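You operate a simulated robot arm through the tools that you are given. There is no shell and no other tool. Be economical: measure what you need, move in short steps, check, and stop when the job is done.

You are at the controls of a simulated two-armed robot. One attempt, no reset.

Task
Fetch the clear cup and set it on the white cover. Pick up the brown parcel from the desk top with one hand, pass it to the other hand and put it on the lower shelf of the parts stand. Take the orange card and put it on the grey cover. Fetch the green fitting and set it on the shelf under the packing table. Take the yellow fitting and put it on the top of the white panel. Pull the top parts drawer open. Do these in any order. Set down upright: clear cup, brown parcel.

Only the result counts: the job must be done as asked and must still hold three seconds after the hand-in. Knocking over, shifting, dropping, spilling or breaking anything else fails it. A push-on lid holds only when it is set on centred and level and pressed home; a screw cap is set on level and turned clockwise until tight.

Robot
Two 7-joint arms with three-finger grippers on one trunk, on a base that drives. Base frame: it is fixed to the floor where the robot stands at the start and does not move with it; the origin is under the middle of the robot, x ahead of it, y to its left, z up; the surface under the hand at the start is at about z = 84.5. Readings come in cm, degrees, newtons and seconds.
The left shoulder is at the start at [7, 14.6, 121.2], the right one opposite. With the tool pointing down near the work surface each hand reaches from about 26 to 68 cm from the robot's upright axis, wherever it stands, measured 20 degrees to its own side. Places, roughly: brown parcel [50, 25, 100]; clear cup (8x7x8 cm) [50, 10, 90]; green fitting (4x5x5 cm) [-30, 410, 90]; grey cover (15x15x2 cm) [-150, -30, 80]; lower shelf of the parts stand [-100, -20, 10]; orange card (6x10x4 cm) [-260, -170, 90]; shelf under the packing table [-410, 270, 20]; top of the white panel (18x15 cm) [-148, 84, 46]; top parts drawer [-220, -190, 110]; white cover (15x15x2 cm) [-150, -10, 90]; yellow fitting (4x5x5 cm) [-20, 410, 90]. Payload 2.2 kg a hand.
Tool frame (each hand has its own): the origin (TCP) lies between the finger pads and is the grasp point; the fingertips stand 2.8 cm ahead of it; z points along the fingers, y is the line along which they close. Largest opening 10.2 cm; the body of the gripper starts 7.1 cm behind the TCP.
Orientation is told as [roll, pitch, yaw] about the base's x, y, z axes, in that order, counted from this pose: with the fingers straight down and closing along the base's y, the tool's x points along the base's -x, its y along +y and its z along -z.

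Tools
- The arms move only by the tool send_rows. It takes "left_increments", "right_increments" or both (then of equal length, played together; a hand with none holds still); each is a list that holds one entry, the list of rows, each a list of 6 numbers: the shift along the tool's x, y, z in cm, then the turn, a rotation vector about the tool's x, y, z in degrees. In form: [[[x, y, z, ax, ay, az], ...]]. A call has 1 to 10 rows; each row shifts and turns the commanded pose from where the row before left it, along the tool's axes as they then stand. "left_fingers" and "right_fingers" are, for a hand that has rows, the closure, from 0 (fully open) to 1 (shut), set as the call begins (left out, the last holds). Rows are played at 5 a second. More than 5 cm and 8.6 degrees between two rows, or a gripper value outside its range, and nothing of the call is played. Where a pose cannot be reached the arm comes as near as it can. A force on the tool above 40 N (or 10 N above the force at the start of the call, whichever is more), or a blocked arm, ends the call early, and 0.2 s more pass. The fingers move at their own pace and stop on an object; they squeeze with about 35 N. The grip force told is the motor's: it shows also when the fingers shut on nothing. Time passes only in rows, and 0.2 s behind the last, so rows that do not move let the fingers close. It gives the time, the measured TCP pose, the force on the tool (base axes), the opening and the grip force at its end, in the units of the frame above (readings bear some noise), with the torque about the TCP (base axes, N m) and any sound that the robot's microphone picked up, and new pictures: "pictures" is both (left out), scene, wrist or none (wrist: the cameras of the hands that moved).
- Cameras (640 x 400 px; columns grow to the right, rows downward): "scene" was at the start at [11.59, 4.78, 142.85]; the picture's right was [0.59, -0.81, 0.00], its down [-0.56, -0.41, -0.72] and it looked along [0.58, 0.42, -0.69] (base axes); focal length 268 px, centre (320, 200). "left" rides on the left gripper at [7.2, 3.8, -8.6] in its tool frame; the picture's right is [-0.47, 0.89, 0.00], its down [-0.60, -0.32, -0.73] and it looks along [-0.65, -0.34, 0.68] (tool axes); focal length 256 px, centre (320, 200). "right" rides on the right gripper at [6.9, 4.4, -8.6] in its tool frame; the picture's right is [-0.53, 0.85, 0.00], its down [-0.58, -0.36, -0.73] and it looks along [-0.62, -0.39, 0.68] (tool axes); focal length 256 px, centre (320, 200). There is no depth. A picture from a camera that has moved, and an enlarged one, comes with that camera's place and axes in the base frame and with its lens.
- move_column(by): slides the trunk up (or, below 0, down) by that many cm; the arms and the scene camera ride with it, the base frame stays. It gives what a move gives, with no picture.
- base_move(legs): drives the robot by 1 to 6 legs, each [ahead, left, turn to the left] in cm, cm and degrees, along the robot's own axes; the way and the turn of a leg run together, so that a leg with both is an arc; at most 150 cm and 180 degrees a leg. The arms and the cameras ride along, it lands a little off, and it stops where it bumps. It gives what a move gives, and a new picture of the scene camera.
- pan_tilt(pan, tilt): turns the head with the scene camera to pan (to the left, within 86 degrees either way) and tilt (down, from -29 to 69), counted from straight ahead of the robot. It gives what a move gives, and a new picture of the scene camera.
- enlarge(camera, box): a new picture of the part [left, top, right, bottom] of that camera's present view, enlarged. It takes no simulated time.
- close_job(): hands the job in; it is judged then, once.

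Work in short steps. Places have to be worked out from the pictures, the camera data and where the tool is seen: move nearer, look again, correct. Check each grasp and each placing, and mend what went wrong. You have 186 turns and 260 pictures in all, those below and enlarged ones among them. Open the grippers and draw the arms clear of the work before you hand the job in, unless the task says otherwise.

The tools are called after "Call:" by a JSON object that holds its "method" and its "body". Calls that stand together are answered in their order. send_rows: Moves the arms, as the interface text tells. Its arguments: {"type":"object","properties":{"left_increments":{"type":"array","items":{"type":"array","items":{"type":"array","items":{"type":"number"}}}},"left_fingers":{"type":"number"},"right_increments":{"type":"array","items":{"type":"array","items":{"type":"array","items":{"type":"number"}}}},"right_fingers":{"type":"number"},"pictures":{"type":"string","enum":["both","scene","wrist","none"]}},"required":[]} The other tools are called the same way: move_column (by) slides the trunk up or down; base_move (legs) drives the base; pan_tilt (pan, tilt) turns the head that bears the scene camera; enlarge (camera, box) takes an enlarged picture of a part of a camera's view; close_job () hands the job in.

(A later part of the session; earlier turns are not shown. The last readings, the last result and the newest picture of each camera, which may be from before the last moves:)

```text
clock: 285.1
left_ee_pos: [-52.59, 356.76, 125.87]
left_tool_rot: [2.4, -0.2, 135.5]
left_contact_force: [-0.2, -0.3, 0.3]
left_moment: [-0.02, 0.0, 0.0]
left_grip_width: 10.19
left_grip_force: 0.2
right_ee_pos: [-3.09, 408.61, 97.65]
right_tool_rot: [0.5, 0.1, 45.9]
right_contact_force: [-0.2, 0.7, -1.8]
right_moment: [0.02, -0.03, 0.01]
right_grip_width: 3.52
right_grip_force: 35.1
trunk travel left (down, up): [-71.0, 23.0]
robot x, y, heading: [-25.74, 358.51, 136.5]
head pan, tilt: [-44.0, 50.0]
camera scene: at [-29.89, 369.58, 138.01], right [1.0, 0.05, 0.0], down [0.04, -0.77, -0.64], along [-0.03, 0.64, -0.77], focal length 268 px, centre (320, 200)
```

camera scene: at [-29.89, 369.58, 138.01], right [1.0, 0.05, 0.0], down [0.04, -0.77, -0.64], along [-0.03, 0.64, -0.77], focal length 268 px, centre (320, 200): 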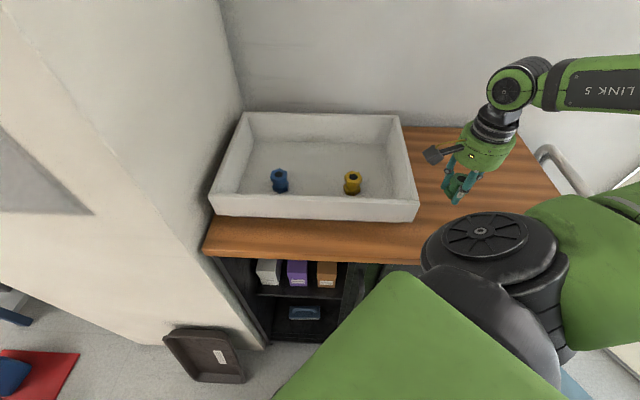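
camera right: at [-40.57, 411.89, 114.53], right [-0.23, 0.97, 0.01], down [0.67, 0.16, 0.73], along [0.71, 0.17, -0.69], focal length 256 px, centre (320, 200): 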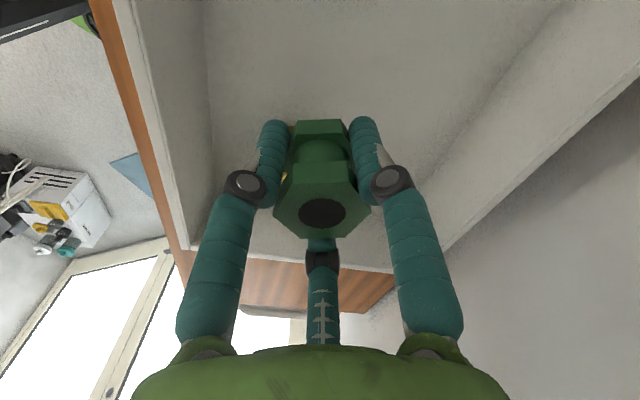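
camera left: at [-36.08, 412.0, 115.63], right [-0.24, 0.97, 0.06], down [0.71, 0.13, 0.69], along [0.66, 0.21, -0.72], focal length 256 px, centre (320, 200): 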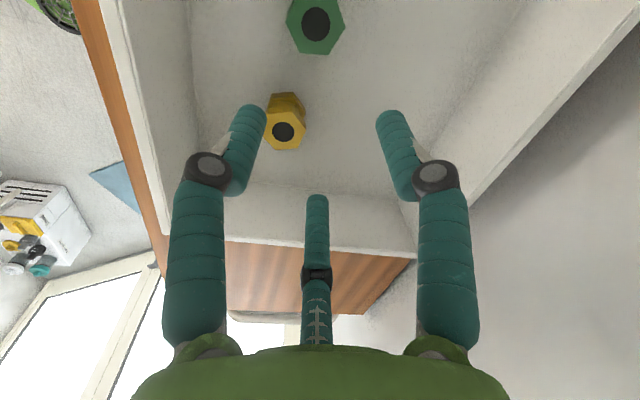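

Reachable. I lower it onto the wood until contact.

Call:
{"method": "send_rows", "body": {"right_increments": [[[0, 0, 2.5, 0, 0, 0], [0, 0, 2, 0, 0, 0], [0, 0, 0.6, 0, 0, 0]]], "pictures": "none"}}

Call:
{"method": "send_rows", "body": {"right_increments": [[[0, 0, 0.4, 0, 0, 0], [0, 0, 0.4, 0, 0, 0]]], "pictures": "none"}}

```text
clock: 285.9
left_ee_pos: [-52.71, 356.42, 125.99]
left_tool_rot: [2.2, -0.4, 135.5]
left_contact_force: [-0.9, 0.1, -0.3]
left_moment: [0.0, 0.02, -0.01]
left_grip_width: 10.19
left_grip_force: 0.1
right_ee_pos: [-3.1, 408.3, 92.79]
right_tool_rot: [0.5, -0.3, 45.9]
right_contact_force: [1.3, 3.5, 16.9]
right_moment: [-0.47, 0.07, 0.08]
right_grip_width: 3.51
right_grip_force: 35.0
trunk travel left (down, up): [-71.0, 23.0]
robot x, y, heading: [-26.02, 358.25, 136.7]
head pan, tilt: [-44.0, 50.0]
```

```text
clock: 286.3
left_ee_pos: [-52.75, 356.2, 125.83]
left_tool_rot: [2.2, -0.4, 135.5]
left_contact_force: [0.5, -0.3, -1.1]
left_moment: [-0.01, 0.01, -0.03]
left_grip_width: 10.19
left_grip_force: 0.0
right_ee_pos: [-3.29, 408.29, 92.71]
right_tool_rot: [0.9, -0.6, 45.9]
right_contact_force: [-0.4, -5.7, 22.3]
right_moment: [-0.85, 0.21, 0.25]
right_grip_width: 3.52
right_grip_force: 34.7
trunk travel left (down, up): [-71.0, 23.0]
robot x, y, heading: [-25.88, 358.25, 136.7]
head pan, tilt: [-44.0, 50.0]
stopped in row 2 (right hand): the force on the tool passed its limit at 44 N (the readings are from after the stop); the commanded pose is now the measured one
```

It stands on the wood. I release it, rise and move over to the yellow fitting.

Call:
{"method": "send_rows", "body": {"right_increments": [[[0, 0, -0.2, 0, 0, 0], [0, 0, 0, 0, 0, 0], [0, 0, -2, 0, 0, 0], [0, 0, -4, 0, 0, 0], [0, 0, -4.5, 0, 0, 0], [0, 0, -4.5, 0, 0, 0]]], "right_fingers": 0.4, "pictures": "none"}}

Call:
{"method": "send_rows", "body": {"right_increments": [[[2.1, 3.55, 0, 0, 0, 0], [2.1, 3.55, 0, 0, 0, 0], [2.1, 3.55, 0, 0, 0, 0], [2.1, 3.55, 0, 0, 0, 0], [2.1, 3.5, 0, 0, 0, 0], [0, 0, 4, 0, 0, 0], [0, 0, 4, 0, 0, 0], [0, 0, 1.5, 0, 0, 0]]], "pictures": "both"}}

```text
clock: 287.7
left_ee_pos: [-52.47, 356.68, 125.82]
left_tool_rot: [2.4, -0.2, 135.5]
left_contact_force: [0.3, 0.0, 0.7]
left_moment: [0.03, -0.02, 0.02]
left_grip_width: 10.23
left_grip_force: 0.2
right_ee_pos: [-3.0, 408.4, 107.61]
right_tool_rot: [0.7, -0.4, 45.8]
right_contact_force: [0.0, 0.3, -0.9]
right_moment: [0.0, -0.04, 0.01]
right_grip_width: 6.12
right_grip_force: 0.2
trunk travel left (down, up): [-71.0, 23.0]
robot x, y, heading: [-25.67, 358.4, 136.6]
head pan, tilt: [-44.0, 50.0]
```

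```text
clock: 289.5
left_ee_pos: [-52.69, 356.61, 125.93]
left_tool_rot: [2.4, -0.3, 135.5]
left_contact_force: [-0.3, -0.5, 0.0]
left_moment: [0.01, 0.0, 0.03]
left_grip_width: 10.19
left_grip_force: 0.0
right_ee_pos: [-23.15, 413.48, 98.26]
right_tool_rot: [0.7, -0.4, 45.9]
right_contact_force: [0.2, -0.5, 0.1]
right_moment: [-0.01, -0.01, -0.04]
right_grip_width: 6.12
right_grip_force: 0.0
trunk travel left (down, up): [-71.0, 23.0]
robot x, y, heading: [-25.58, 358.31, 136.6]
head pan, tilt: [-44.0, 50.0]
camera scene: at [-29.96, 369.43, 138.02], right [1.0, 0.05, 0.0], down [0.04, -0.77, -0.64], along [-0.03, 0.64, -0.77], focal length 268 px, centre (320, 200)
camera right: at [-31.05, 411.45, 106.82], right [-0.23, 0.97, 0.01], down [0.67, 0.15, 0.73], along [0.71, 0.18, -0.68], focal length 256 px, centre (320, 200)
```

scene: 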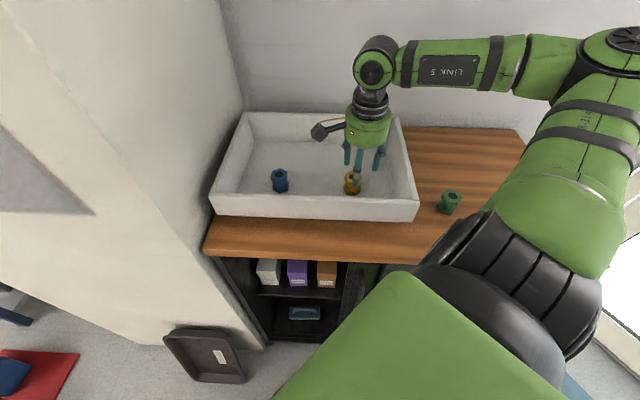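
right: 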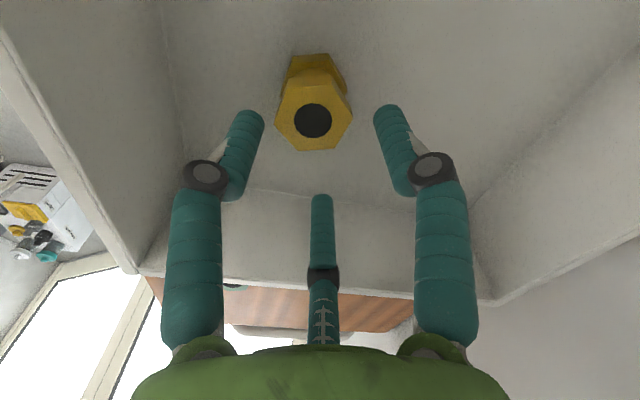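

The yellow fitting is at about [-24.4, 412.9]. I correct, descend, grip and lift.

Call:
{"method": "send_rows", "body": {"right_increments": [[[1.3, 0.5, 1, 0, 0, 0], [0, 0, 2, 0, 0, 0], [0, 0, 1.9, 0, 0, 0]]], "pictures": "none"}}

Call:
{"method": "send_rows", "body": {"right_increments": [[[0, 0, 0, 0, 0, 0], [0, 0, 0, 0, 0, 0], [0, 0, 0, 0, 0, 0]]], "right_fingers": 1, "pictures": "none"}}

Call:
{"method": "send_rows", "body": {"right_increments": [[[0, 0, -0.5, 0, 0, 0], [0, 0, -1.5, 0, 0, 0], [0, 0, -3, 0, 0, 0], [0, 0, -4, 0, 0, 0], [0, 0, -4, 0, 0, 0], [0, 0, -4, 0, 0, 0], [0, 0, -4, 0, 0, 0]]], "pictures": "wrist"}}

```text
clock: 290.3
left_ee_pos: [-52.53, 356.6, 125.93]
left_tool_rot: [2.4, -0.3, 135.5]
left_contact_force: [0.8, -0.7, -0.4]
left_moment: [-0.05, 0.0, 0.05]
left_grip_width: 10.18
left_grip_force: 0.1
right_ee_pos: [-24.39, 412.92, 93.3]
right_tool_rot: [0.7, -0.4, 45.8]
right_contact_force: [0.3, 0.1, 0.5]
right_moment: [-0.02, 0.01, -0.01]
right_grip_width: 6.13
right_grip_force: 0.0
trunk travel left (down, up): [-71.0, 23.0]
robot x, y, heading: [-25.53, 358.6, 136.9]
head pan, tilt: [-44.0, 50.0]
```

```text
clock: 291.1
left_ee_pos: [-52.63, 356.73, 125.79]
left_tool_rot: [2.4, -0.3, 135.4]
left_contact_force: [0.4, 0.0, 0.1]
left_moment: [0.0, 0.01, 0.01]
left_grip_width: 10.21
left_grip_force: 0.1
right_ee_pos: [-24.29, 412.79, 93.32]
right_tool_rot: [0.7, -0.5, 45.8]
right_contact_force: [-0.9, 0.6, 0.7]
right_moment: [-0.04, -0.02, -0.02]
right_grip_width: 3.52
right_grip_force: 35.0
trunk travel left (down, up): [-71.0, 23.0]
robot x, y, heading: [-25.93, 358.12, 136.7]
head pan, tilt: [-44.0, 50.0]
```

```text
clock: 292.7
left_ee_pos: [-52.58, 356.56, 125.93]
left_tool_rot: [2.4, -0.4, 135.5]
left_contact_force: [0.2, 0.5, 0.9]
left_moment: [0.01, 0.0, -0.03]
left_grip_width: 10.23
left_grip_force: 0.0
right_ee_pos: [-24.11, 412.36, 114.27]
right_tool_rot: [0.7, -0.4, 45.9]
right_contact_force: [0.6, -0.5, -1.5]
right_moment: [0.01, -0.03, -0.01]
right_grip_width: 3.5
right_grip_force: 35.3
trunk travel left (down, up): [-71.0, 23.0]
robot x, y, heading: [-25.96, 358.49, 136.7]
head pan, tilt: [-44.0, 50.0]
camera right: at [-31.97, 410.45, 122.92], right [-0.23, 0.97, 0.01], down [0.67, 0.15, 0.73], along [0.71, 0.18, -0.68], focal length 256 px, centre (320, 200)
```

right: 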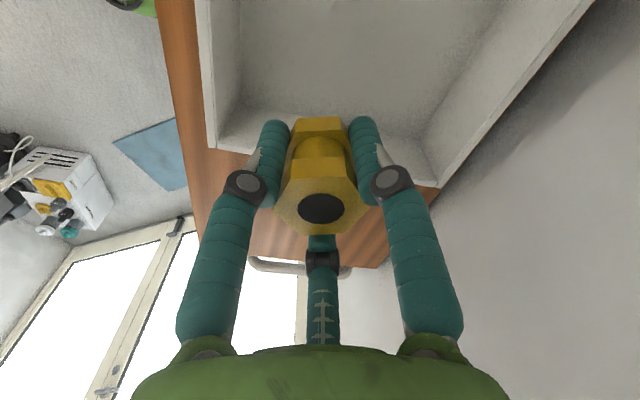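

Yellow is held by the right hand. I draw it in, shift right and turn to heading ≈44° so that the left hand can fetch the green one.

Call:
{"method": "send_rows", "body": {"right_increments": [[[2.9, -2.8, -2, 0, 0, 0], [2.9, -2.8, -2, 0, 0, 0], [2.9, -2.8, -2, 0, 0, 0]]], "pictures": "none"}}

Call:
{"method": "base_move", "body": {"legs": [[-24, -14, 0], [0, 0, -92]]}}

```text
clock: 293.5
left_ee_pos: [-52.59, 356.47, 125.93]
left_tool_rot: [2.3, -0.4, 135.5]
left_contact_force: [0.4, 0.1, -0.9]
left_moment: [0.01, 0.01, 0.0]
left_grip_width: 10.18
left_grip_force: 0.2
right_ee_pos: [-24.14, 400.32, 120.61]
right_tool_rot: [0.7, -0.4, 45.8]
right_contact_force: [-0.1, -0.1, -2.1]
right_moment: [0.0, -0.02, 0.03]
right_grip_width: 3.54
right_grip_force: 34.8
trunk travel left (down, up): [-71.0, 23.0]
robot x, y, heading: [-25.67, 358.08, 136.9]
head pan, tilt: [-44.0, 50.0]
```

```text
clock: 299.4
left_ee_pos: [0.74, 379.06, 125.94]
left_tool_rot: [2.4, -0.3, 42.3]
left_contact_force: [0.0, 0.1, -0.6]
left_moment: [-0.01, 0.03, 0.01]
left_grip_width: 10.19
left_grip_force: 0.1
right_ee_pos: [43.0, 348.32, 120.56]
right_tool_rot: [0.9, -0.4, -47.3]
right_contact_force: [0.8, -0.6, -1.5]
right_moment: [-0.04, -0.03, -0.02]
right_grip_width: 3.53
right_grip_force: 35.1
trunk travel left (down, up): [-71.0, 23.0]
robot x, y, heading: [1.16, 352.4, 43.5]
head pan, tilt: [-44.0, 50.0]
camera scene: at [12.34, 355.67, 138.02], right [-0.01, -1.0, 0.0], down [-0.77, 0.01, -0.64], along [0.64, 0.0, -0.77], focal length 268 px, centre (320, 200)
```

scene: 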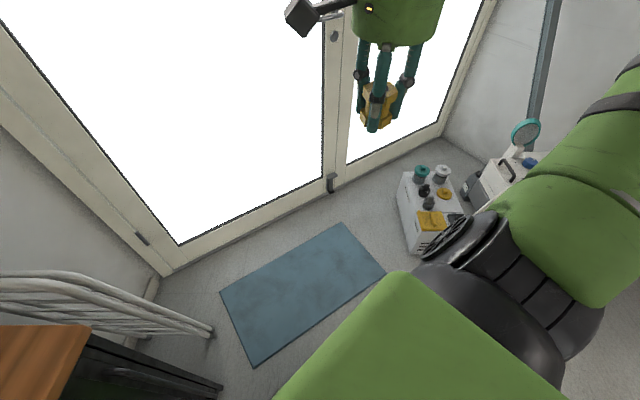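

I straighten the left hand and bring it above the green fitting.

Call:
{"method": "send_rows", "body": {"left_increments": [[[-2.42, 3.46, 0, 1.78, 1.6, 0], [-2.42, 3.46, 0, 0, 0, 0], [-2.42, 3.46, 0, 0, 0, 0], [-2.42, 3.46, 0, 0, 0, 0], [-2.42, 3.46, 0, 0, 0, 0], [-2.42, 3.46, 0, 0, 0, 0], [-2.42, 3.46, 0, 0, 0, 0], [0, 0, 4.5, 0, 0, 0], [0, 0, 4.5, 0, 0, 0], [0, 0, 4.5, 0, 0, 0]]], "left_fingers": 0.4, "pictures": "none"}}

Call:
{"method": "send_rows", "body": {"left_increments": [[[0, 0, 4.5, 0, 0, 0], [0, 0, 4, 0, 0, 0]]], "pictures": "wrist"}}

Call:
{"method": "pan_tilt", "body": {"pan": 44, "tilt": 50}}

```text
clock: 301.6
left_ee_pos: [-3.32, 408.6, 112.32]
left_tool_rot: [0.6, 1.3, 42.4]
left_contact_force: [0.4, 0.1, 0.6]
left_moment: [0.01, -0.01, 0.04]
left_grip_width: 6.12
left_grip_force: 0.1
right_ee_pos: [42.97, 348.5, 120.59]
right_tool_rot: [0.7, -0.6, -47.3]
right_contact_force: [0.7, -0.3, -1.4]
right_moment: [0.0, 0.01, 0.0]
right_grip_width: 3.5
right_grip_force: 34.8
trunk travel left (down, up): [-71.0, 23.0]
robot x, y, heading: [1.03, 352.21, 43.7]
head pan, tilt: [-44.0, 50.0]
```

```text
clock: 302.2
left_ee_pos: [-3.53, 408.39, 104.01]
left_tool_rot: [0.6, 1.2, 42.3]
left_contact_force: [-0.1, -0.2, -0.6]
left_moment: [0.02, 0.0, -0.01]
left_grip_width: 6.12
left_grip_force: 0.1
right_ee_pos: [42.79, 348.48, 120.58]
right_tool_rot: [0.7, -0.5, -47.2]
right_contact_force: [0.5, 0.1, -1.1]
right_moment: [-0.05, -0.02, 0.0]
right_grip_width: 3.51
right_grip_force: 34.9
trunk travel left (down, up): [-71.0, 23.0]
robot x, y, heading: [1.18, 352.18, 43.8]
head pan, tilt: [-44.0, 50.0]
camera left: at [-11.28, 406.46, 112.76], right [-0.25, 0.97, 0.0], down [0.68, 0.18, 0.71], along [0.69, 0.18, -0.7], focal length 256 px, centre (320, 200)
```

left: 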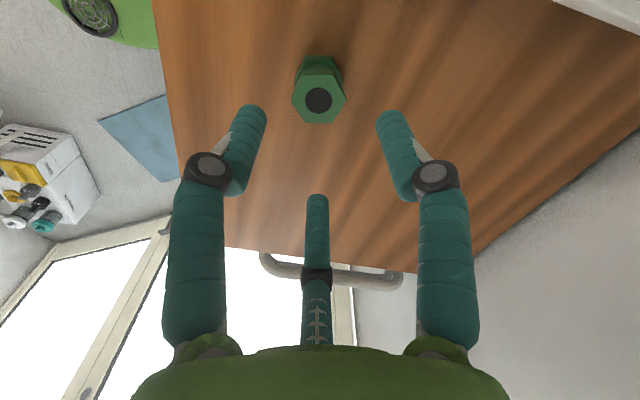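

```text
clock: 303.8
left_ee_pos: [-3.58, 408.4, 104.12]
left_tool_rot: [0.6, 1.2, 42.3]
left_contact_force: [0.1, 1.0, -0.2]
left_moment: [0.03, 0.02, 0.02]
left_grip_width: 6.12
left_grip_force: 0.2
right_ee_pos: [42.9, 348.33, 120.56]
right_tool_rot: [0.8, -0.3, -47.2]
right_contact_force: [0.8, 0.3, -1.3]
right_moment: [-0.02, -0.03, 0.02]
right_grip_width: 3.52
right_grip_force: 34.4
trunk travel left (down, up): [-71.0, 23.0]
robot x, y, heading: [1.38, 352.25, 43.3]
head pan, tilt: [44.0, 50.0]
camera scene: at [4.97, 363.42, 138.02], right [1.0, -0.04, 0.0], down [-0.03, -0.77, -0.64], along [0.03, 0.64, -0.77], focal length 268 px, centre (320, 200)
```

scene: 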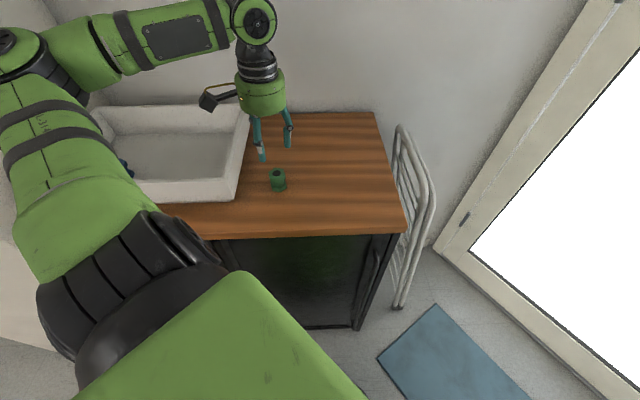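

Centred. I descend to z≈92.9, grip and lift.

Call:
{"method": "send_rows", "body": {"left_increments": [[[0, 0, 4, 0, 0, 0], [0, 0, 4, 0, 0, 0], [0, 0, 3.1, 0, 0, 0]]], "pictures": "none"}}

Call:
{"method": "send_rows", "body": {"left_increments": [[[0, 0, 0, 0, 0, 0], [0, 0, 0, 0, 0, 0], [0, 0, 0, 0, 0, 0]]], "left_fingers": 1, "pictures": "none"}}

Call:
{"method": "send_rows", "body": {"left_increments": [[[0, 0, -0.5, 0, 0, 0], [0, 0, -1.5, 0, 0, 0], [0, 0, -3, 0, 0, 0], [0, 0, -4, 0, 0, 0], [0, 0, -4, 0, 0, 0], [0, 0, -4, 0, 0, 0], [0, 0, -4, 0, 0, 0]]], "pictures": "wrist"}}

```text
clock: 304.6
left_ee_pos: [-3.88, 408.21, 92.75]
left_tool_rot: [0.6, 1.3, 42.4]
left_contact_force: [1.5, -0.8, -0.4]
left_moment: [0.0, 0.04, 0.03]
left_grip_width: 6.1
left_grip_force: 0.1
right_ee_pos: [42.87, 348.31, 120.64]
right_tool_rot: [0.7, -0.3, -47.3]
right_contact_force: [0.3, 0.4, -2.2]
right_moment: [-0.02, -0.01, 0.0]
right_grip_width: 3.53
right_grip_force: 35.3
trunk travel left (down, up): [-71.0, 23.0]
robot x, y, heading: [1.24, 352.22, 43.7]
head pan, tilt: [44.0, 50.0]
```

```text
clock: 305.4
left_ee_pos: [-3.91, 408.18, 92.86]
left_tool_rot: [0.6, 1.3, 42.4]
left_contact_force: [0.3, -0.2, 0.5]
left_moment: [0.02, -0.06, 0.0]
left_grip_width: 3.54
left_grip_force: 34.9
right_ee_pos: [42.93, 348.32, 120.5]
right_tool_rot: [0.8, -0.4, -47.3]
right_contact_force: [0.6, -0.5, -1.7]
right_moment: [0.0, -0.01, -0.03]
right_grip_width: 3.53
right_grip_force: 35.3
trunk travel left (down, up): [-71.0, 23.0]
robot x, y, heading: [0.8, 352.54, 43.8]
head pan, tilt: [44.0, 50.0]
```

```text
clock: 307.2
left_ee_pos: [-2.87, 405.68, 102.71]
left_tool_rot: [-5.4, 18.2, 38.3]
left_contact_force: [-0.1, 0.4, -1.2]
left_moment: [0.01, 0.01, -0.01]
left_grip_width: 3.51
left_grip_force: 35.0
left hand out of reach, approached as far as the arm can: row 6
right_ee_pos: [42.9, 348.19, 120.48]
right_tool_rot: [0.8, -0.4, -47.3]
right_contact_force: [0.4, 0.5, -0.2]
right_moment: [0.02, 0.0, 0.03]
right_grip_width: 3.51
right_grip_force: 35.2
trunk travel left (down, up): [-71.0, 23.0]
robot x, y, heading: [1.24, 352.24, 43.6]
head pan, tilt: [44.0, 50.0]
stopped in row 7 (left hand): the arm was blocked; the commanded pose is now the measured one
camera left: at [-9.13, 406.53, 112.68], right [-0.22, 0.95, -0.22], down [0.79, 0.31, 0.53], along [0.57, -0.06, -0.82], focal length 256 px, centre (320, 200)
```

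left: 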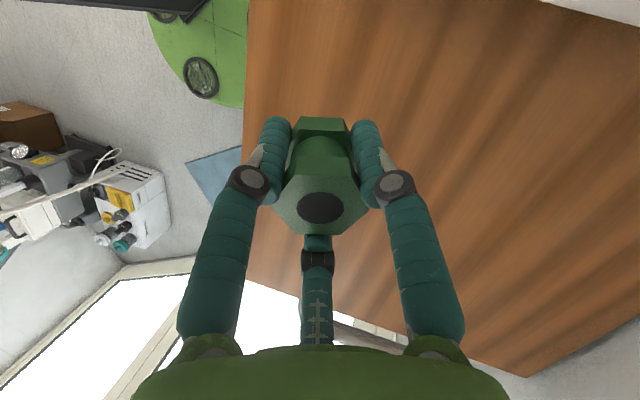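

The lift went crooked (the arm was blocked and the tool tilted), though the fitting is still held. I draw the hand back toward the robot first.

Call:
{"method": "send_rows", "body": {"left_increments": [[[2, -2.6, -0.5, 0, 0, 0], [2, -2.6, -0.5, 0, 0, 0], [2, -2.6, -0.5, 0, 0, 0], [2, -2.6, -0.5, 0, 0, 0]]], "pictures": "scene"}}

```text
clock: 308.2
left_ee_pos: [-1.67, 393.54, 108.16]
left_tool_rot: [-5.4, 18.2, 38.4]
left_contact_force: [0.8, 0.1, -0.6]
left_moment: [0.06, -0.01, 0.01]
left_grip_width: 3.53
left_grip_force: 34.9
right_ee_pos: [42.98, 348.22, 120.45]
right_tool_rot: [0.8, -0.4, -47.3]
right_contact_force: [0.3, 0.6, -1.4]
right_moment: [0.01, 0.02, -0.01]
right_grip_width: 3.5
right_grip_force: 35.0
trunk travel left (down, up): [-71.0, 23.0]
robot x, y, heading: [1.3, 352.61, 43.7]
head pan, tilt: [44.0, 50.0]
camera scene: at [5.01, 363.3, 138.03], right [1.0, -0.04, 0.0], down [-0.03, -0.76, -0.64], along [0.03, 0.64, -0.77], focal length 268 px, centre (320, 200)
```

scene: 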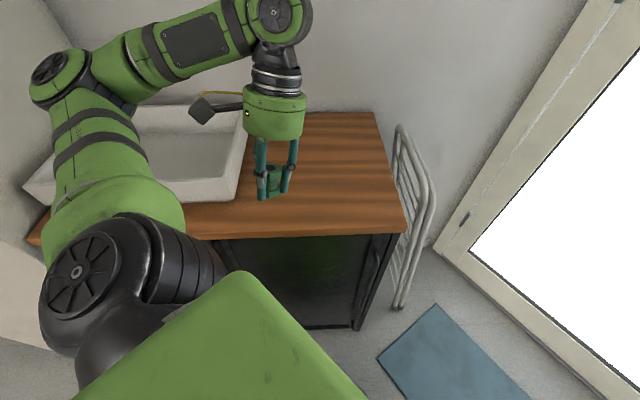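

I straighten the tool while raising it.

Call:
{"method": "send_rows", "body": {"left_increments": [[[0, 0, -2, -1.8, -6.1, 0.3], [0, 0, -2, -1.8, -6.1, 0.3], [0, 0, -2, -1.8, -6, 0.3], [1, -1, -4, 0, 0, 0], [1, -1, -4, 0, 0, 0], [2, -2, 0, 0, 0, 0]]], "pictures": "none"}}

```text
clock: 309.6
left_ee_pos: [-1.04, 388.76, 121.66]
left_tool_rot: [0.0, 0.1, 38.4]
left_contact_force: [-0.6, 1.2, -1.7]
left_moment: [0.0, -0.03, -0.01]
left_grip_width: 3.54
left_grip_force: 35.4
left hand out of reach, approached as far as the arm can: row 5
right_ee_pos: [43.01, 348.32, 120.59]
right_tool_rot: [0.7, -0.4, -47.2]
right_contact_force: [-0.7, 0.5, -1.9]
right_moment: [-0.01, -0.03, -0.01]
right_grip_width: 3.51
right_grip_force: 35.2
trunk travel left (down, up): [-71.0, 23.0]
robot x, y, heading: [1.02, 352.14, 43.5]
head pan, tilt: [44.0, 50.0]
```

Both fittings are held. I head back: turn to face -y, drive down the corridor, then turn west toward the aisle on the far side of the cabinets.

Call:
{"method": "base_move", "body": {"legs": [[0, 0, -133.5], [0, -8, 0], [150, 0, 0], [150, 0, 0], [142, 0, 0]]}}

```text
clock: 337.1
left_ee_pos: [2.83, -114.82, 121.64]
left_tool_rot: [0.0, 0.0, -98.9]
left_contact_force: [0.2, -0.7, -0.9]
left_moment: [-0.02, -0.02, 0.0]
left_grip_width: 3.5
left_grip_force: 35.1
right_ee_pos: [-56.98, -114.98, 120.58]
right_tool_rot: [0.9, -0.4, 175.5]
right_contact_force: [0.3, -0.4, -1.6]
right_moment: [0.01, 0.0, 0.01]
right_grip_width: 3.49
right_grip_force: 35.3
trunk travel left (down, up): [-71.0, 23.0]
robot x, y, heading: [-23.4, -89.62, -93.3]
head pan, tilt: [44.0, 50.0]
camera scene: at [-18.85, -100.42, 138.02], right [-0.76, -0.65, 0.0], down [-0.5, 0.58, -0.64], along [0.42, -0.49, -0.77], focal length 268 px, centre (320, 200)
```

scene: 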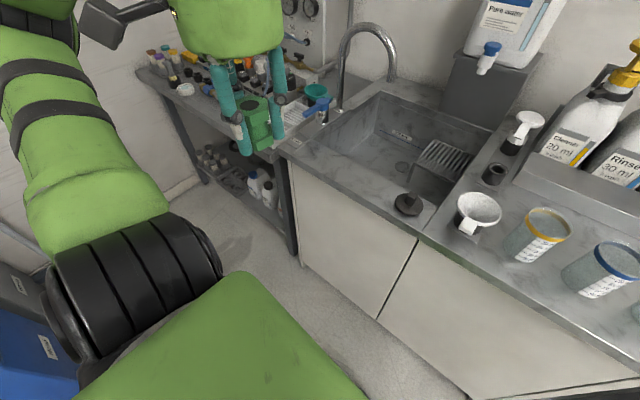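

I turn to face -x and drive west along y≈-88, then turn north into the west aisle.

Call:
{"method": "base_move", "body": {"legs": [[0, 0, -86.7], [125, -2, 0], [125, 0, 0], [0, 0, -90], [60, 10, 0]]}}

Call:
{"method": "pan_tilt", "body": {"pan": -15, "tilt": 30}}

```text
clock: 360.0
left_ee_pos: [-314.15, 0.27, 121.65]
left_tool_rot: [0.0, 0.0, 85.3]
left_contact_force: [0.5, -0.3, -1.7]
left_moment: [0.01, 0.01, -0.02]
left_grip_width: 3.53
left_grip_force: 35.6
right_ee_pos: [-254.49, 4.87, 120.46]
right_tool_rot: [0.8, -0.4, -0.3]
right_contact_force: [0.4, 0.6, -1.9]
right_moment: [0.01, -0.03, -0.02]
right_grip_width: 3.51
right_grip_force: 34.8
trunk travel left (down, up): [-71.0, 23.0]
robot x, y, heading: [-286.09, -22.85, 90.6]
head pan, tilt: [44.0, 50.0]
camera scene: at [-291.43, -12.54, 138.03], right [0.71, 0.7, 0.0], down [0.54, -0.55, -0.64], along [-0.45, 0.46, -0.77], focal length 268 px, centre (320, 200)
```

scene: 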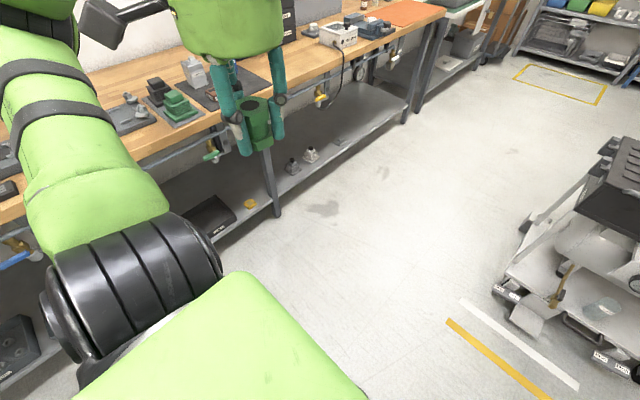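

```text
clock: 361.3
left_ee_pos: [-313.98, 0.5, 121.7]
left_tool_rot: [0.0, -0.1, 85.3]
left_contact_force: [0.2, 0.5, -1.7]
left_moment: [0.03, 0.01, -0.01]
left_grip_width: 3.51
left_grip_force: 34.6
right_ee_pos: [-254.42, 4.86, 120.62]
right_tool_rot: [0.8, -0.4, -0.4]
right_contact_force: [-0.6, 0.3, -1.4]
right_moment: [-0.01, 0.01, 0.01]
right_grip_width: 3.52
right_grip_force: 35.2
trunk travel left (down, up): [-71.0, 23.0]
robot x, y, heading: [-285.97, -22.96, 90.3]
head pan, tilt: [-15.0, 30.0]
camera scene: at [-283.8, -9.17, 140.97], right [0.97, -0.25, 0.0], down [-0.13, -0.48, -0.87], along [0.22, 0.84, -0.5], focal length 268 px, centre (320, 200)
```

scene: 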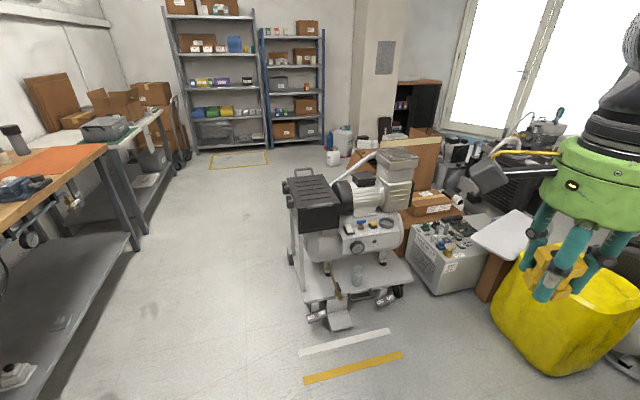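

Excellent overview: the white panel is at about [-146, 84], beside the grey control unit. I zoom in on it.

Call:
{"method": "enlarge", "body": {"camera": "scene", "box": [390, 180, 560, 320]}}

```text
2.86 times, centred on (475, 250) of scene
camera zoom: at [-283.8, -9.17, 140.97], right [0.97, -0.25, 0.0], down [-0.13, -0.48, -0.87], along [0.22, 0.84, -0.5], focal length 764 px, centre (-123, 57)
```

zoom: 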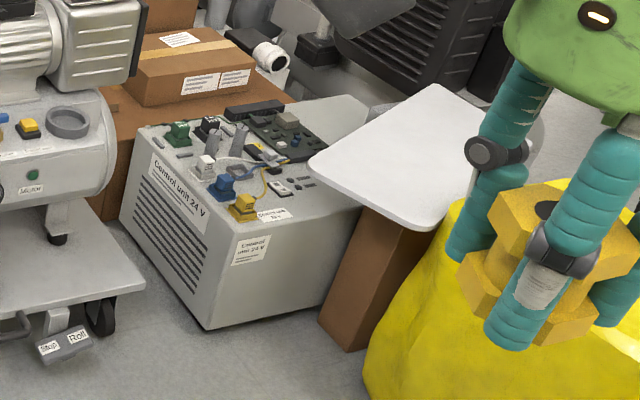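

The panel lies flat at z≈46, spanning roughly [-169, 87] to [-112, 84]; the target spot is about [-147, 83]. I drive to about [-194, 44].

Call:
{"method": "base_move", "body": {"legs": [[66, 0, 0], [0, -92, 0]]}}

Call:
{"method": "pan_tilt", "body": {"pan": -50, "tilt": 45}}

```text
clock: 369.4
left_ee_pos: [-223.28, 68.05, 121.76]
left_tool_rot: [0.1, -0.1, 85.7]
left_contact_force: [0.3, 0.7, -1.0]
left_moment: [0.0, -0.02, -0.01]
left_grip_width: 3.5
left_grip_force: 34.5
right_ee_pos: [-163.78, 73.1, 120.6]
right_tool_rot: [0.7, -0.5, 0.1]
right_contact_force: [0.3, 0.8, -1.5]
right_moment: [0.03, -0.02, 0.0]
right_grip_width: 3.48
right_grip_force: 35.4
trunk travel left (down, up): [-71.0, 23.0]
robot x, y, heading: [-195.13, 45.06, 91.1]
head pan, tilt: [-15.0, 30.0]
camera scene: at [-192.96, 58.68, 140.97], right [0.97, -0.24, 0.0], down [-0.12, -0.49, -0.87], along [0.21, 0.84, -0.5], focal length 268 px, centre (320, 200)
```

scene: 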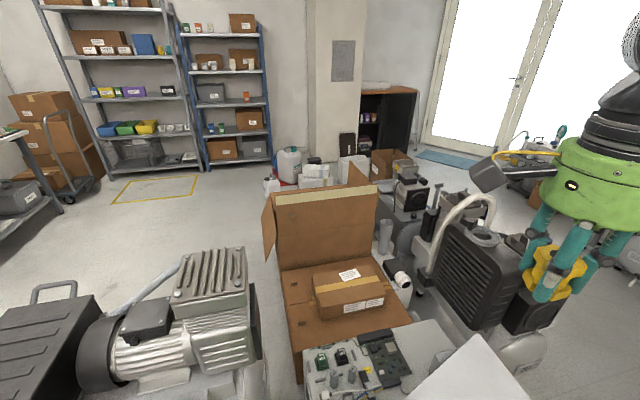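

```text
clock: 370.4
left_ee_pos: [-223.43, 68.07, 121.58]
left_tool_rot: [0.0, -0.1, 85.6]
left_contact_force: [-0.1, -0.6, -1.4]
left_moment: [0.01, -0.01, 0.0]
left_grip_width: 3.53
left_grip_force: 35.0
right_ee_pos: [-163.66, 72.96, 120.56]
right_tool_rot: [0.8, -0.4, 0.1]
right_contact_force: [0.5, 0.4, -1.8]
right_moment: [0.01, 0.01, 0.02]
right_grip_width: 3.53
right_grip_force: 35.0
trunk travel left (down, up): [-71.0, 23.0]
robot x, y, heading: [-194.78, 44.91, 91.0]
head pan, tilt: [-50.0, 45.0]
camera scene: at [-188.96, 55.25, 138.72], right [0.66, -0.75, 0.0], down [-0.53, -0.46, -0.71], along [0.53, 0.46, -0.71], focal length 268 px, centre (320, 200)
```

scene: 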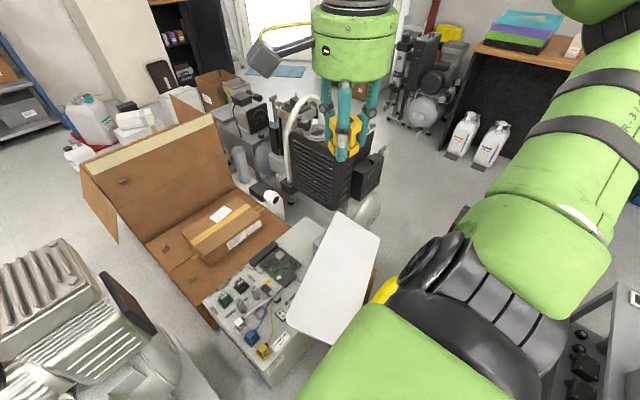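

Panel centre confirmed at [-148, 84]. I close in 5 cm, lower the trunk 20 and move the yellow fitting above it.

Call:
{"method": "base_move", "body": {"legs": [[5, 0, 0]]}}

Call:
{"method": "move_column", "body": {"by": -20}}

Call:
{"method": "send_rows", "body": {"right_increments": [[[-3.9, 1.5, 0, 0, 0, 0], [-3.9, 1.5, 0, 0, 0, 0], [-3.9, 1.5, 0, 0, 0, 0], [-3.9, 1.4, 0, 0, 0, 0], [0, 0, 4.5, 0, 0, 0], [0, 0, 4.5, 0, 0, 0], [0, 0, 4.5, 0, 0, 0], [0, 0, 4.5, 0, 0, 0], [0, 0, 4.5, 0, 0, 0], [0, 0, 4.5, 0, 0, 0]]], "pictures": "none"}}

```text
clock: 371.3
left_ee_pos: [-223.24, 72.4, 121.85]
left_tool_rot: [-0.1, -0.5, 85.8]
left_contact_force: [0.4, -0.5, -0.7]
left_moment: [0.05, -0.02, 0.01]
left_grip_width: 3.5
left_grip_force: 34.9
right_ee_pos: [-163.71, 77.49, 120.72]
right_tool_rot: [1.0, -0.5, 0.1]
right_contact_force: [-0.6, -0.4, -0.8]
right_moment: [0.09, 0.0, 0.02]
right_grip_width: 3.49
right_grip_force: 35.1
trunk travel left (down, up): [-71.0, 23.0]
robot x, y, heading: [-195.17, 50.13, 91.2]
head pan, tilt: [-50.0, 45.0]
camera scene: at [-188.99, 59.48, 138.77], right [0.66, -0.76, 0.0], down [-0.53, -0.46, -0.71], along [0.53, 0.47, -0.7], focal length 268 px, centre (320, 200)
```

scene: 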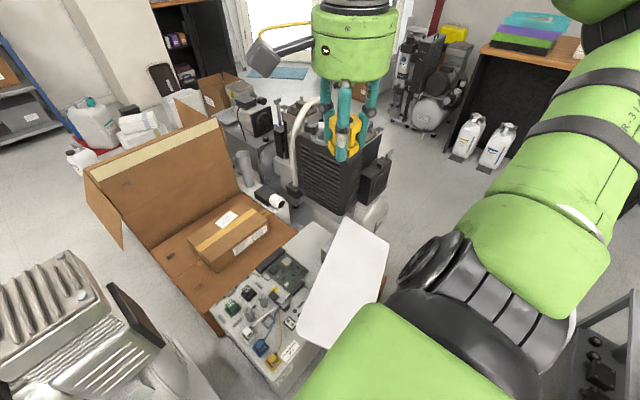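

```text
clock: 373.4
left_ee_pos: [-223.28, 72.96, 101.62]
left_tool_rot: [0.0, 0.0, 85.7]
left_contact_force: [0.0, 0.1, -1.1]
left_moment: [0.01, -0.03, 0.01]
left_grip_width: 3.5
left_grip_force: 35.0
right_ee_pos: [-163.74, 77.96, 100.61]
right_tool_rot: [0.7, -0.4, 0.1]
right_contact_force: [0.1, 0.2, -1.3]
right_moment: [0.01, 0.0, -0.01]
right_grip_width: 3.5
right_grip_force: 34.8
trunk travel left (down, up): [-51.0, 43.0]
robot x, y, heading: [-195.38, 50.24, 91.0]
head pan, tilt: [-50.0, 45.0]
```

```text
clock: 375.6
left_ee_pos: [-223.27, 73.0, 101.65]
left_tool_rot: [0.0, -0.1, 85.7]
left_contact_force: [0.7, -0.8, -1.7]
left_moment: [-0.03, 0.02, 0.01]
left_grip_width: 3.52
left_grip_force: 34.6
right_ee_pos: [-148.05, 84.06, 73.85]
right_tool_rot: [0.8, -0.4, 0.0]
right_contact_force: [0.7, -0.4, -2.0]
right_moment: [-0.03, 0.01, 0.01]
right_grip_width: 3.52
right_grip_force: 34.7
trunk travel left (down, up): [-51.0, 43.0]
robot x, y, heading: [-194.89, 49.86, 91.2]
head pan, tilt: [-50.0, 45.0]
```

Over the spot at z 73.9; I lower 20 more and check.

Call:
{"method": "send_rows", "body": {"right_increments": [[[0, 0, 4.5, 0, 0, 0], [0, 0, 4.5, 0, 0, 0], [0, 0, 4.5, 0, 0, 0], [0, 0, 4.5, 0, 0, 0], [0, 0, 2, 0, 0, 0]]], "pictures": "both"}}

```text
clock: 376.9
left_ee_pos: [-223.37, 72.98, 101.71]
left_tool_rot: [0.0, -0.1, 85.8]
left_contact_force: [-0.7, 0.2, -3.0]
left_moment: [0.01, 0.02, -0.03]
left_grip_width: 3.5
left_grip_force: 35.0
right_ee_pos: [-147.85, 84.46, 53.76]
right_tool_rot: [0.8, -0.3, 0.2]
right_contact_force: [0.5, 0.4, -1.2]
right_moment: [0.0, 0.02, -0.02]
right_grip_width: 3.49
right_grip_force: 35.6
trunk travel left (down, up): [-51.0, 43.0]
robot x, y, heading: [-195.21, 49.88, 90.8]
head pan, tilt: [-50.0, 45.0]
camera scene: at [-189.0, 60.15, 118.71], right [0.66, -0.76, 0.0], down [-0.53, -0.46, -0.71], along [0.53, 0.46, -0.71], focal length 268 px, centre (320, 200)
camera right: at [-154.75, 88.8, 62.27], right [0.53, 0.85, 0.02], down [0.57, -0.37, 0.73], along [0.62, -0.38, -0.68], focal length 256 px, centre (320, 200)
```

scene: 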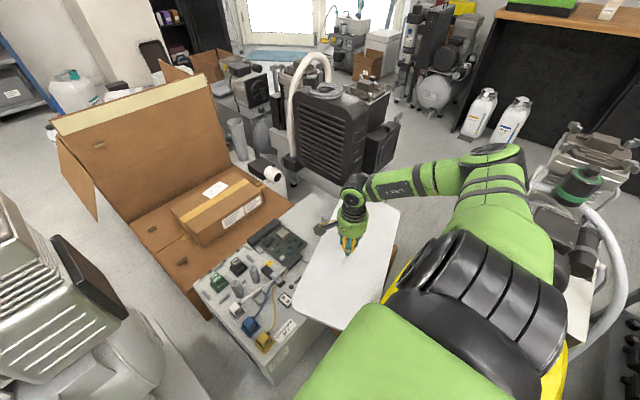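
right: 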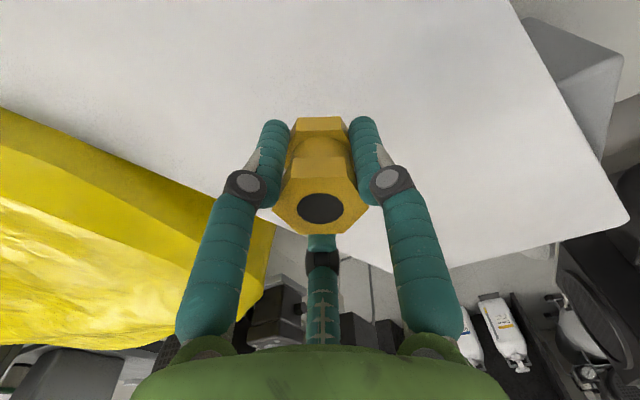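

Well inside the panel. I lower until contact.

Call:
{"method": "send_rows", "body": {"right_increments": [[[0, 0, 2, 0, 0, 0], [0, 0, 1.5, 0, 0, 0], [0, 0, 0.5, 0, 0, 0]]], "pictures": "none"}}

Call:
{"method": "send_rows", "body": {"right_increments": [[[0, 0, 0.3, 0, 0, 0], [0, 0, 0.2, 0, 0, 0]]], "pictures": "none"}}

```text
clock: 377.6
left_ee_pos: [-223.23, 72.87, 101.68]
left_tool_rot: [0.0, -0.2, 85.6]
left_contact_force: [-0.6, 0.3, -1.1]
left_moment: [-0.01, -0.01, 0.0]
left_grip_width: 3.5
left_grip_force: 35.4
right_ee_pos: [-147.7, 84.55, 49.85]
right_tool_rot: [0.8, -0.4, 0.0]
right_contact_force: [-0.1, -0.7, -1.7]
right_moment: [-0.01, -0.02, 0.02]
right_grip_width: 3.54
right_grip_force: 35.4
trunk travel left (down, up): [-51.0, 43.0]
robot x, y, heading: [-195.07, 49.77, 91.0]
head pan, tilt: [-50.0, 45.0]
```

```text
clock: 378.2
left_ee_pos: [-223.39, 72.92, 101.71]
left_tool_rot: [0.0, -0.1, 85.8]
left_contact_force: [0.0, -0.2, -1.9]
left_moment: [-0.01, 0.05, 0.01]
left_grip_width: 3.51
left_grip_force: 34.7
right_ee_pos: [-147.86, 84.54, 49.35]
right_tool_rot: [0.8, -0.5, 0.1]
right_contact_force: [0.6, -0.4, -1.1]
right_moment: [-0.02, 0.01, 0.03]
right_grip_width: 3.54
right_grip_force: 35.1
trunk travel left (down, up): [-51.0, 43.0]
robot x, y, heading: [-195.39, 50.02, 91.2]
head pan, tilt: [-50.0, 45.0]
```

Call:
{"method": "send_rows", "body": {"right_increments": [[[0, 0, 0.3, 0, 0, 0], [0, 0, 0.3, 0, 0, 0]]], "pictures": "none"}}

Call:
{"method": "send_rows", "body": {"right_increments": [[[0, 0, 0.2, 0, 0, 0], [0, 0, 0.2, 0, 0, 0]]], "pictures": "wrist"}}

```text
clock: 378.9
left_ee_pos: [-223.46, 72.89, 101.6]
left_tool_rot: [-0.1, -0.3, 85.7]
left_contact_force: [-0.4, -0.1, -1.1]
left_moment: [0.01, 0.01, -0.03]
left_grip_width: 3.51
left_grip_force: 35.4
right_ee_pos: [-147.8, 84.64, 49.06]
right_tool_rot: [1.2, -0.8, 0.1]
right_contact_force: [0.1, -2.8, 21.5]
right_moment: [-0.44, 0.23, 0.01]
right_grip_width: 3.53
right_grip_force: 35.0
trunk travel left (down, up): [-51.0, 43.0]
robot x, y, heading: [-194.89, 49.73, 90.9]
head pan, tilt: [-50.0, 45.0]
```

```text
clock: 379.4
left_ee_pos: [-223.61, 72.72, 101.66]
left_tool_rot: [-0.1, -0.3, 85.7]
left_contact_force: [-0.1, 0.2, -1.2]
left_moment: [-0.01, 0.03, -0.01]
left_grip_width: 3.51
left_grip_force: 35.3
right_ee_pos: [-147.67, 84.62, 49.04]
right_tool_rot: [1.2, -0.6, 0.1]
right_contact_force: [-3.8, -7.9, 27.4]
right_moment: [-0.72, 0.66, 0.03]
right_grip_width: 3.5
right_grip_force: 34.9
trunk travel left (down, up): [-51.0, 43.0]
robot x, y, heading: [-195.37, 49.77, 90.8]
head pan, tilt: [-50.0, 45.0]
stopped in row 2 (right hand): the force on the tool passed its limit at 43 N (the readings are from after the stop); the commanded pose is now the measured one
camera right: at [-154.69, 88.93, 57.57], right [0.53, 0.85, 0.02], down [0.57, -0.38, 0.73], along [0.63, -0.38, -0.68], focal length 256 px, centre (320, 200)
```

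right: 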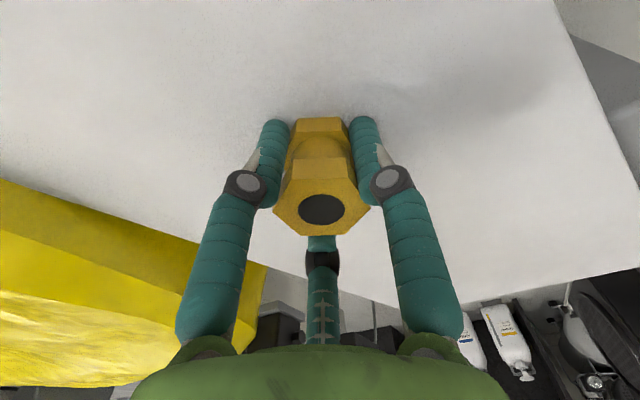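

Firm contact at z 49. I release and lift away.

Call:
{"method": "send_rows", "body": {"right_increments": [[[0, 0, -0.2, 0, 0, 0], [0, 0, 0, 0, 0, 0], [0, 0, 0, 0, 0, 0], [0, 0, -2, 0, 0, 0], [0, 0, -4, 0, 0, 0], [0, 0, -4.5, 0, 0, 0], [0, 0, -4.5, 0, 0, 0], [0, 0, -4.5, 0, 0, 0], [0, 0, -4.5, 0, 0, 0], [0, 0, -4.5, 0, 0, 0]]], "right_fingers": 0.4, "pictures": "wrist"}}

```text
clock: 381.6
left_ee_pos: [-223.42, 72.83, 101.57]
left_tool_rot: [0.1, -0.3, 85.7]
left_contact_force: [-1.1, -0.3, -1.4]
left_moment: [-0.03, -0.02, 0.03]
left_grip_width: 3.52
left_grip_force: 35.0
right_ee_pos: [-148.05, 84.2, 77.11]
right_tool_rot: [1.1, -0.6, 0.0]
right_contact_force: [0.5, 0.1, 0.2]
right_moment: [0.02, 0.01, 0.0]
right_grip_width: 6.11
right_grip_force: 0.0
trunk travel left (down, up): [-51.0, 43.0]
robot x, y, heading: [-194.83, 49.93, 90.7]
head pan, tilt: [-50.0, 45.0]
camera right: at [-154.97, 88.51, 85.75], right [0.53, 0.85, 0.02], down [0.57, -0.38, 0.73], along [0.63, -0.38, -0.68], focal length 256 px, centre (320, 200)
```

right: 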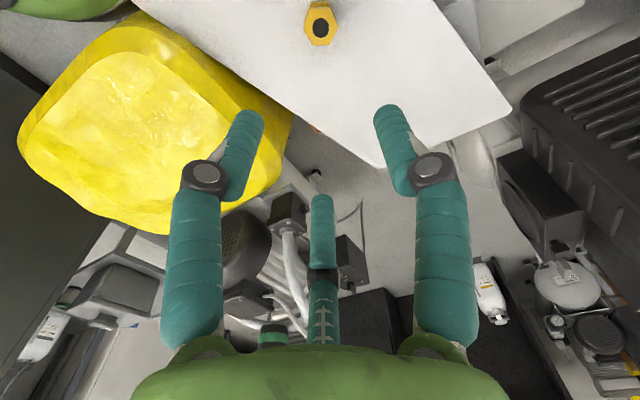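

The yellow fitting stands on the panel. I raise and draw in the right hand, then head for the packing table via the west aisle.

Call:
{"method": "send_rows", "body": {"right_increments": [[[0, 0, -4.5, 0, 0, 0], [0, 0, -4.5, 0, 0, 0], [0, 0, -4.5, 0, 0, 0], [0, 0, -4.5, 0, 0, 0], [4, -1, -4, 0, 0, 0], [4, -2, 0, 0, 0, 0], [4, -2, 0, 0, 0, 0], [4, -2, 0, 0, 0, 0]]], "pictures": "none"}}

Call:
{"method": "base_move", "body": {"legs": [[-6, 0, 0], [0, 105, 0], [150, 0, 0], [40, 0, 0]]}}

Call:
{"method": "pan_tilt", "body": {"pan": 60, "tilt": 30}}

```text
refused: row 5 steps farther than a row can; nothing moved
```

```text
clock: 389.1
left_ee_pos: [-329.33, 76.91, 101.59]
left_tool_rot: [-0.1, -0.3, 86.1]
left_contact_force: [-0.3, 0.8, -0.9]
left_moment: [-0.04, 0.0, 0.01]
left_grip_width: 3.51
left_grip_force: 35.4
right_ee_pos: [-253.85, 88.07, 77.23]
right_tool_rot: [-1.1, -1.0, 0.4]
right_contact_force: [0.8, -19.4, 11.3]
right_moment: [0.63, -0.03, -0.03]
right_grip_width: 5.46
right_grip_force: 0.0
trunk travel left (down, up): [-51.0, 43.0]
robot x, y, heading: [-300.69, 54.4, 91.5]
head pan, tilt: [-50.0, 45.0]
stopped in leg 3: the force on the tool passed its limit at 47 N (the readings are from after the stop); the commanded pose is now the measured one
camera scene: at [-294.98, 64.41, 118.76], right [0.66, -0.75, 0.0], down [-0.53, -0.47, -0.71], along [0.53, 0.47, -0.7], focal length 268 px, centre (320, 200)
```

scene: 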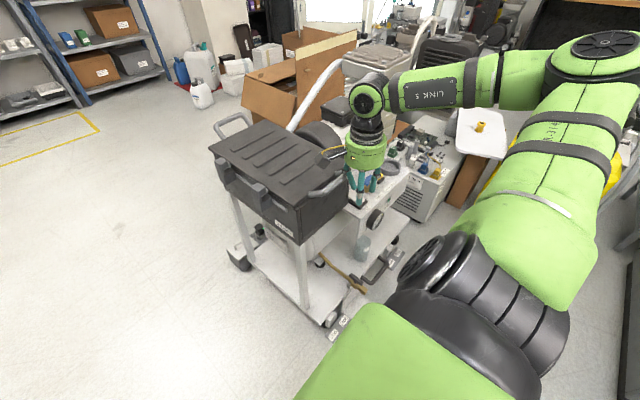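

```text
clock: 391.0
left_ee_pos: [-329.25, 76.79, 101.77]
left_tool_rot: [-0.1, -0.3, 86.2]
left_contact_force: [-0.8, -1.3, -2.0]
left_moment: [0.01, 0.03, 0.02]
left_grip_width: 3.52
left_grip_force: 35.1
right_ee_pos: [-253.86, 88.12, 77.19]
right_tool_rot: [-0.8, -0.7, 0.7]
right_contact_force: [1.5, -20.5, 10.3]
right_moment: [0.64, 0.03, -0.09]
right_grip_width: 5.62
right_grip_force: 0.1
trunk travel left (down, up): [-51.0, 43.0]
robot x, y, heading: [-300.81, 54.34, 91.1]
head pan, tilt: [60.0, 30.0]
camera scene: at [-308.89, 63.24, 121.01], right [0.48, 0.88, 0.0], down [0.44, -0.24, -0.87], along [-0.76, 0.42, -0.5], focal length 268 px, centre (320, 200)
```

scene: 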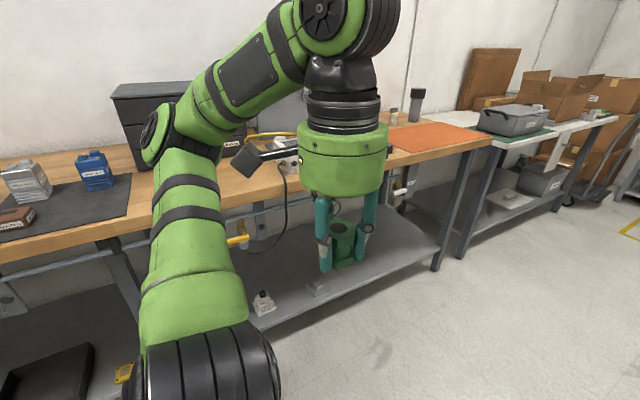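

A row was refused, so the right hand stayed low and touched the trolley. I back away at once; from now on I check before driving.

Call:
{"method": "base_move", "body": {"legs": [[-10, 0, 0]]}}

Call:
{"method": "send_rows", "body": {"right_increments": [[[0, 0, -4.5, 0, 0, 0], [0, 0, -4.5, 0, 0, 0], [0, 0, -4.5, 0, 0, 0], [0, 0, -4.5, 0, 0, 0], [0, 0, -4.5, 0, 0, 0], [4, -1.5, 0, 0, 0, 0], [4, -1.5, 0, 0, 0, 0], [4, -1.5, 0, 0, 0, 0], [4, -1.5, 0, 0, 0, 0]]], "pictures": "none"}}

Call:
{"method": "pan_tilt", "body": {"pan": -45, "tilt": 35}}

```text
clock: 392.1
left_ee_pos: [-328.9, 67.28, 101.7]
left_tool_rot: [-0.1, -0.1, 86.2]
left_contact_force: [0.6, -0.3, -1.7]
left_moment: [0.03, 0.03, -0.01]
left_grip_width: 3.51
left_grip_force: 34.4
right_ee_pos: [-253.53, 78.53, 77.03]
right_tool_rot: [-0.8, -0.8, 0.5]
right_contact_force: [-0.4, 0.0, -0.3]
right_moment: [0.02, 0.02, -0.04]
right_grip_width: 6.14
right_grip_force: 0.1
trunk travel left (down, up): [-51.0, 43.0]
robot x, y, heading: [-300.46, 44.44, 91.5]
head pan, tilt: [60.0, 30.0]
camera scene: at [-308.55, 53.67, 120.97], right [0.48, 0.88, 0.0], down [0.44, -0.24, -0.87], along [-0.76, 0.41, -0.5], focal length 268 px, centre (320, 200)
```

scene: 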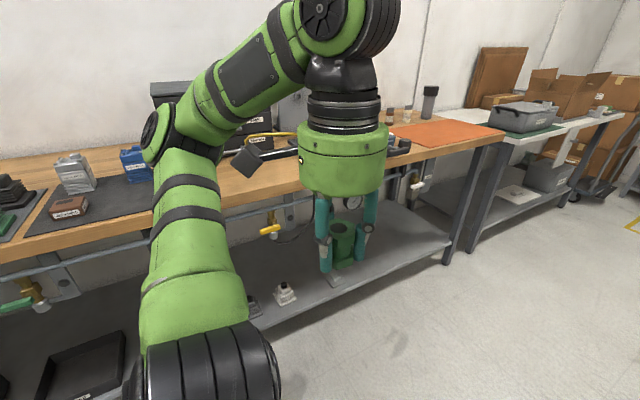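

```text
clock: 394.1
left_ee_pos: [-329.09, 67.16, 101.7]
left_tool_rot: [-0.1, -0.2, 86.2]
left_contact_force: [-0.3, -0.5, -2.0]
left_moment: [0.03, -0.02, -0.01]
left_grip_width: 3.52
left_grip_force: 35.2
right_ee_pos: [-269.93, 72.9, 99.31]
right_tool_rot: [-1.0, -0.7, 0.6]
right_contact_force: [-0.6, -0.5, -0.3]
right_moment: [-0.03, -0.03, -0.01]
right_grip_width: 6.13
right_grip_force: 0.0
trunk travel left (down, up): [-51.0, 43.0]
robot x, y, heading: [-300.3, 44.42, 91.6]
head pan, tilt: [60.0, 30.0]
```

```text
clock: 395.9
left_ee_pos: [-328.89, 67.25, 101.59]
left_tool_rot: [0.0, -0.1, 86.1]
left_contact_force: [-0.7, 0.4, -0.9]
left_moment: [-0.03, -0.02, -0.04]
left_grip_width: 3.52
left_grip_force: 34.5
right_ee_pos: [-269.77, 73.03, 99.31]
right_tool_rot: [-0.8, -0.6, 0.6]
right_contact_force: [0.0, 0.6, 0.4]
right_moment: [0.01, 0.01, -0.05]
right_grip_width: 6.11
right_grip_force: 0.1
trunk travel left (down, up): [-51.0, 43.0]
robot x, y, heading: [-300.46, 44.29, 91.6]
head pan, tilt: [-45.0, 35.0]
camera scene: at [-294.54, 55.78, 120.2], right [0.73, -0.69, 0.0], down [-0.39, -0.42, -0.82], along [0.56, 0.59, -0.57], focal length 268 px, centre (320, 200)
```

scene: 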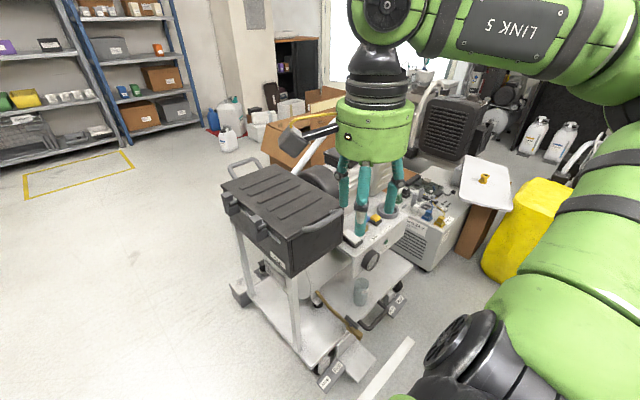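

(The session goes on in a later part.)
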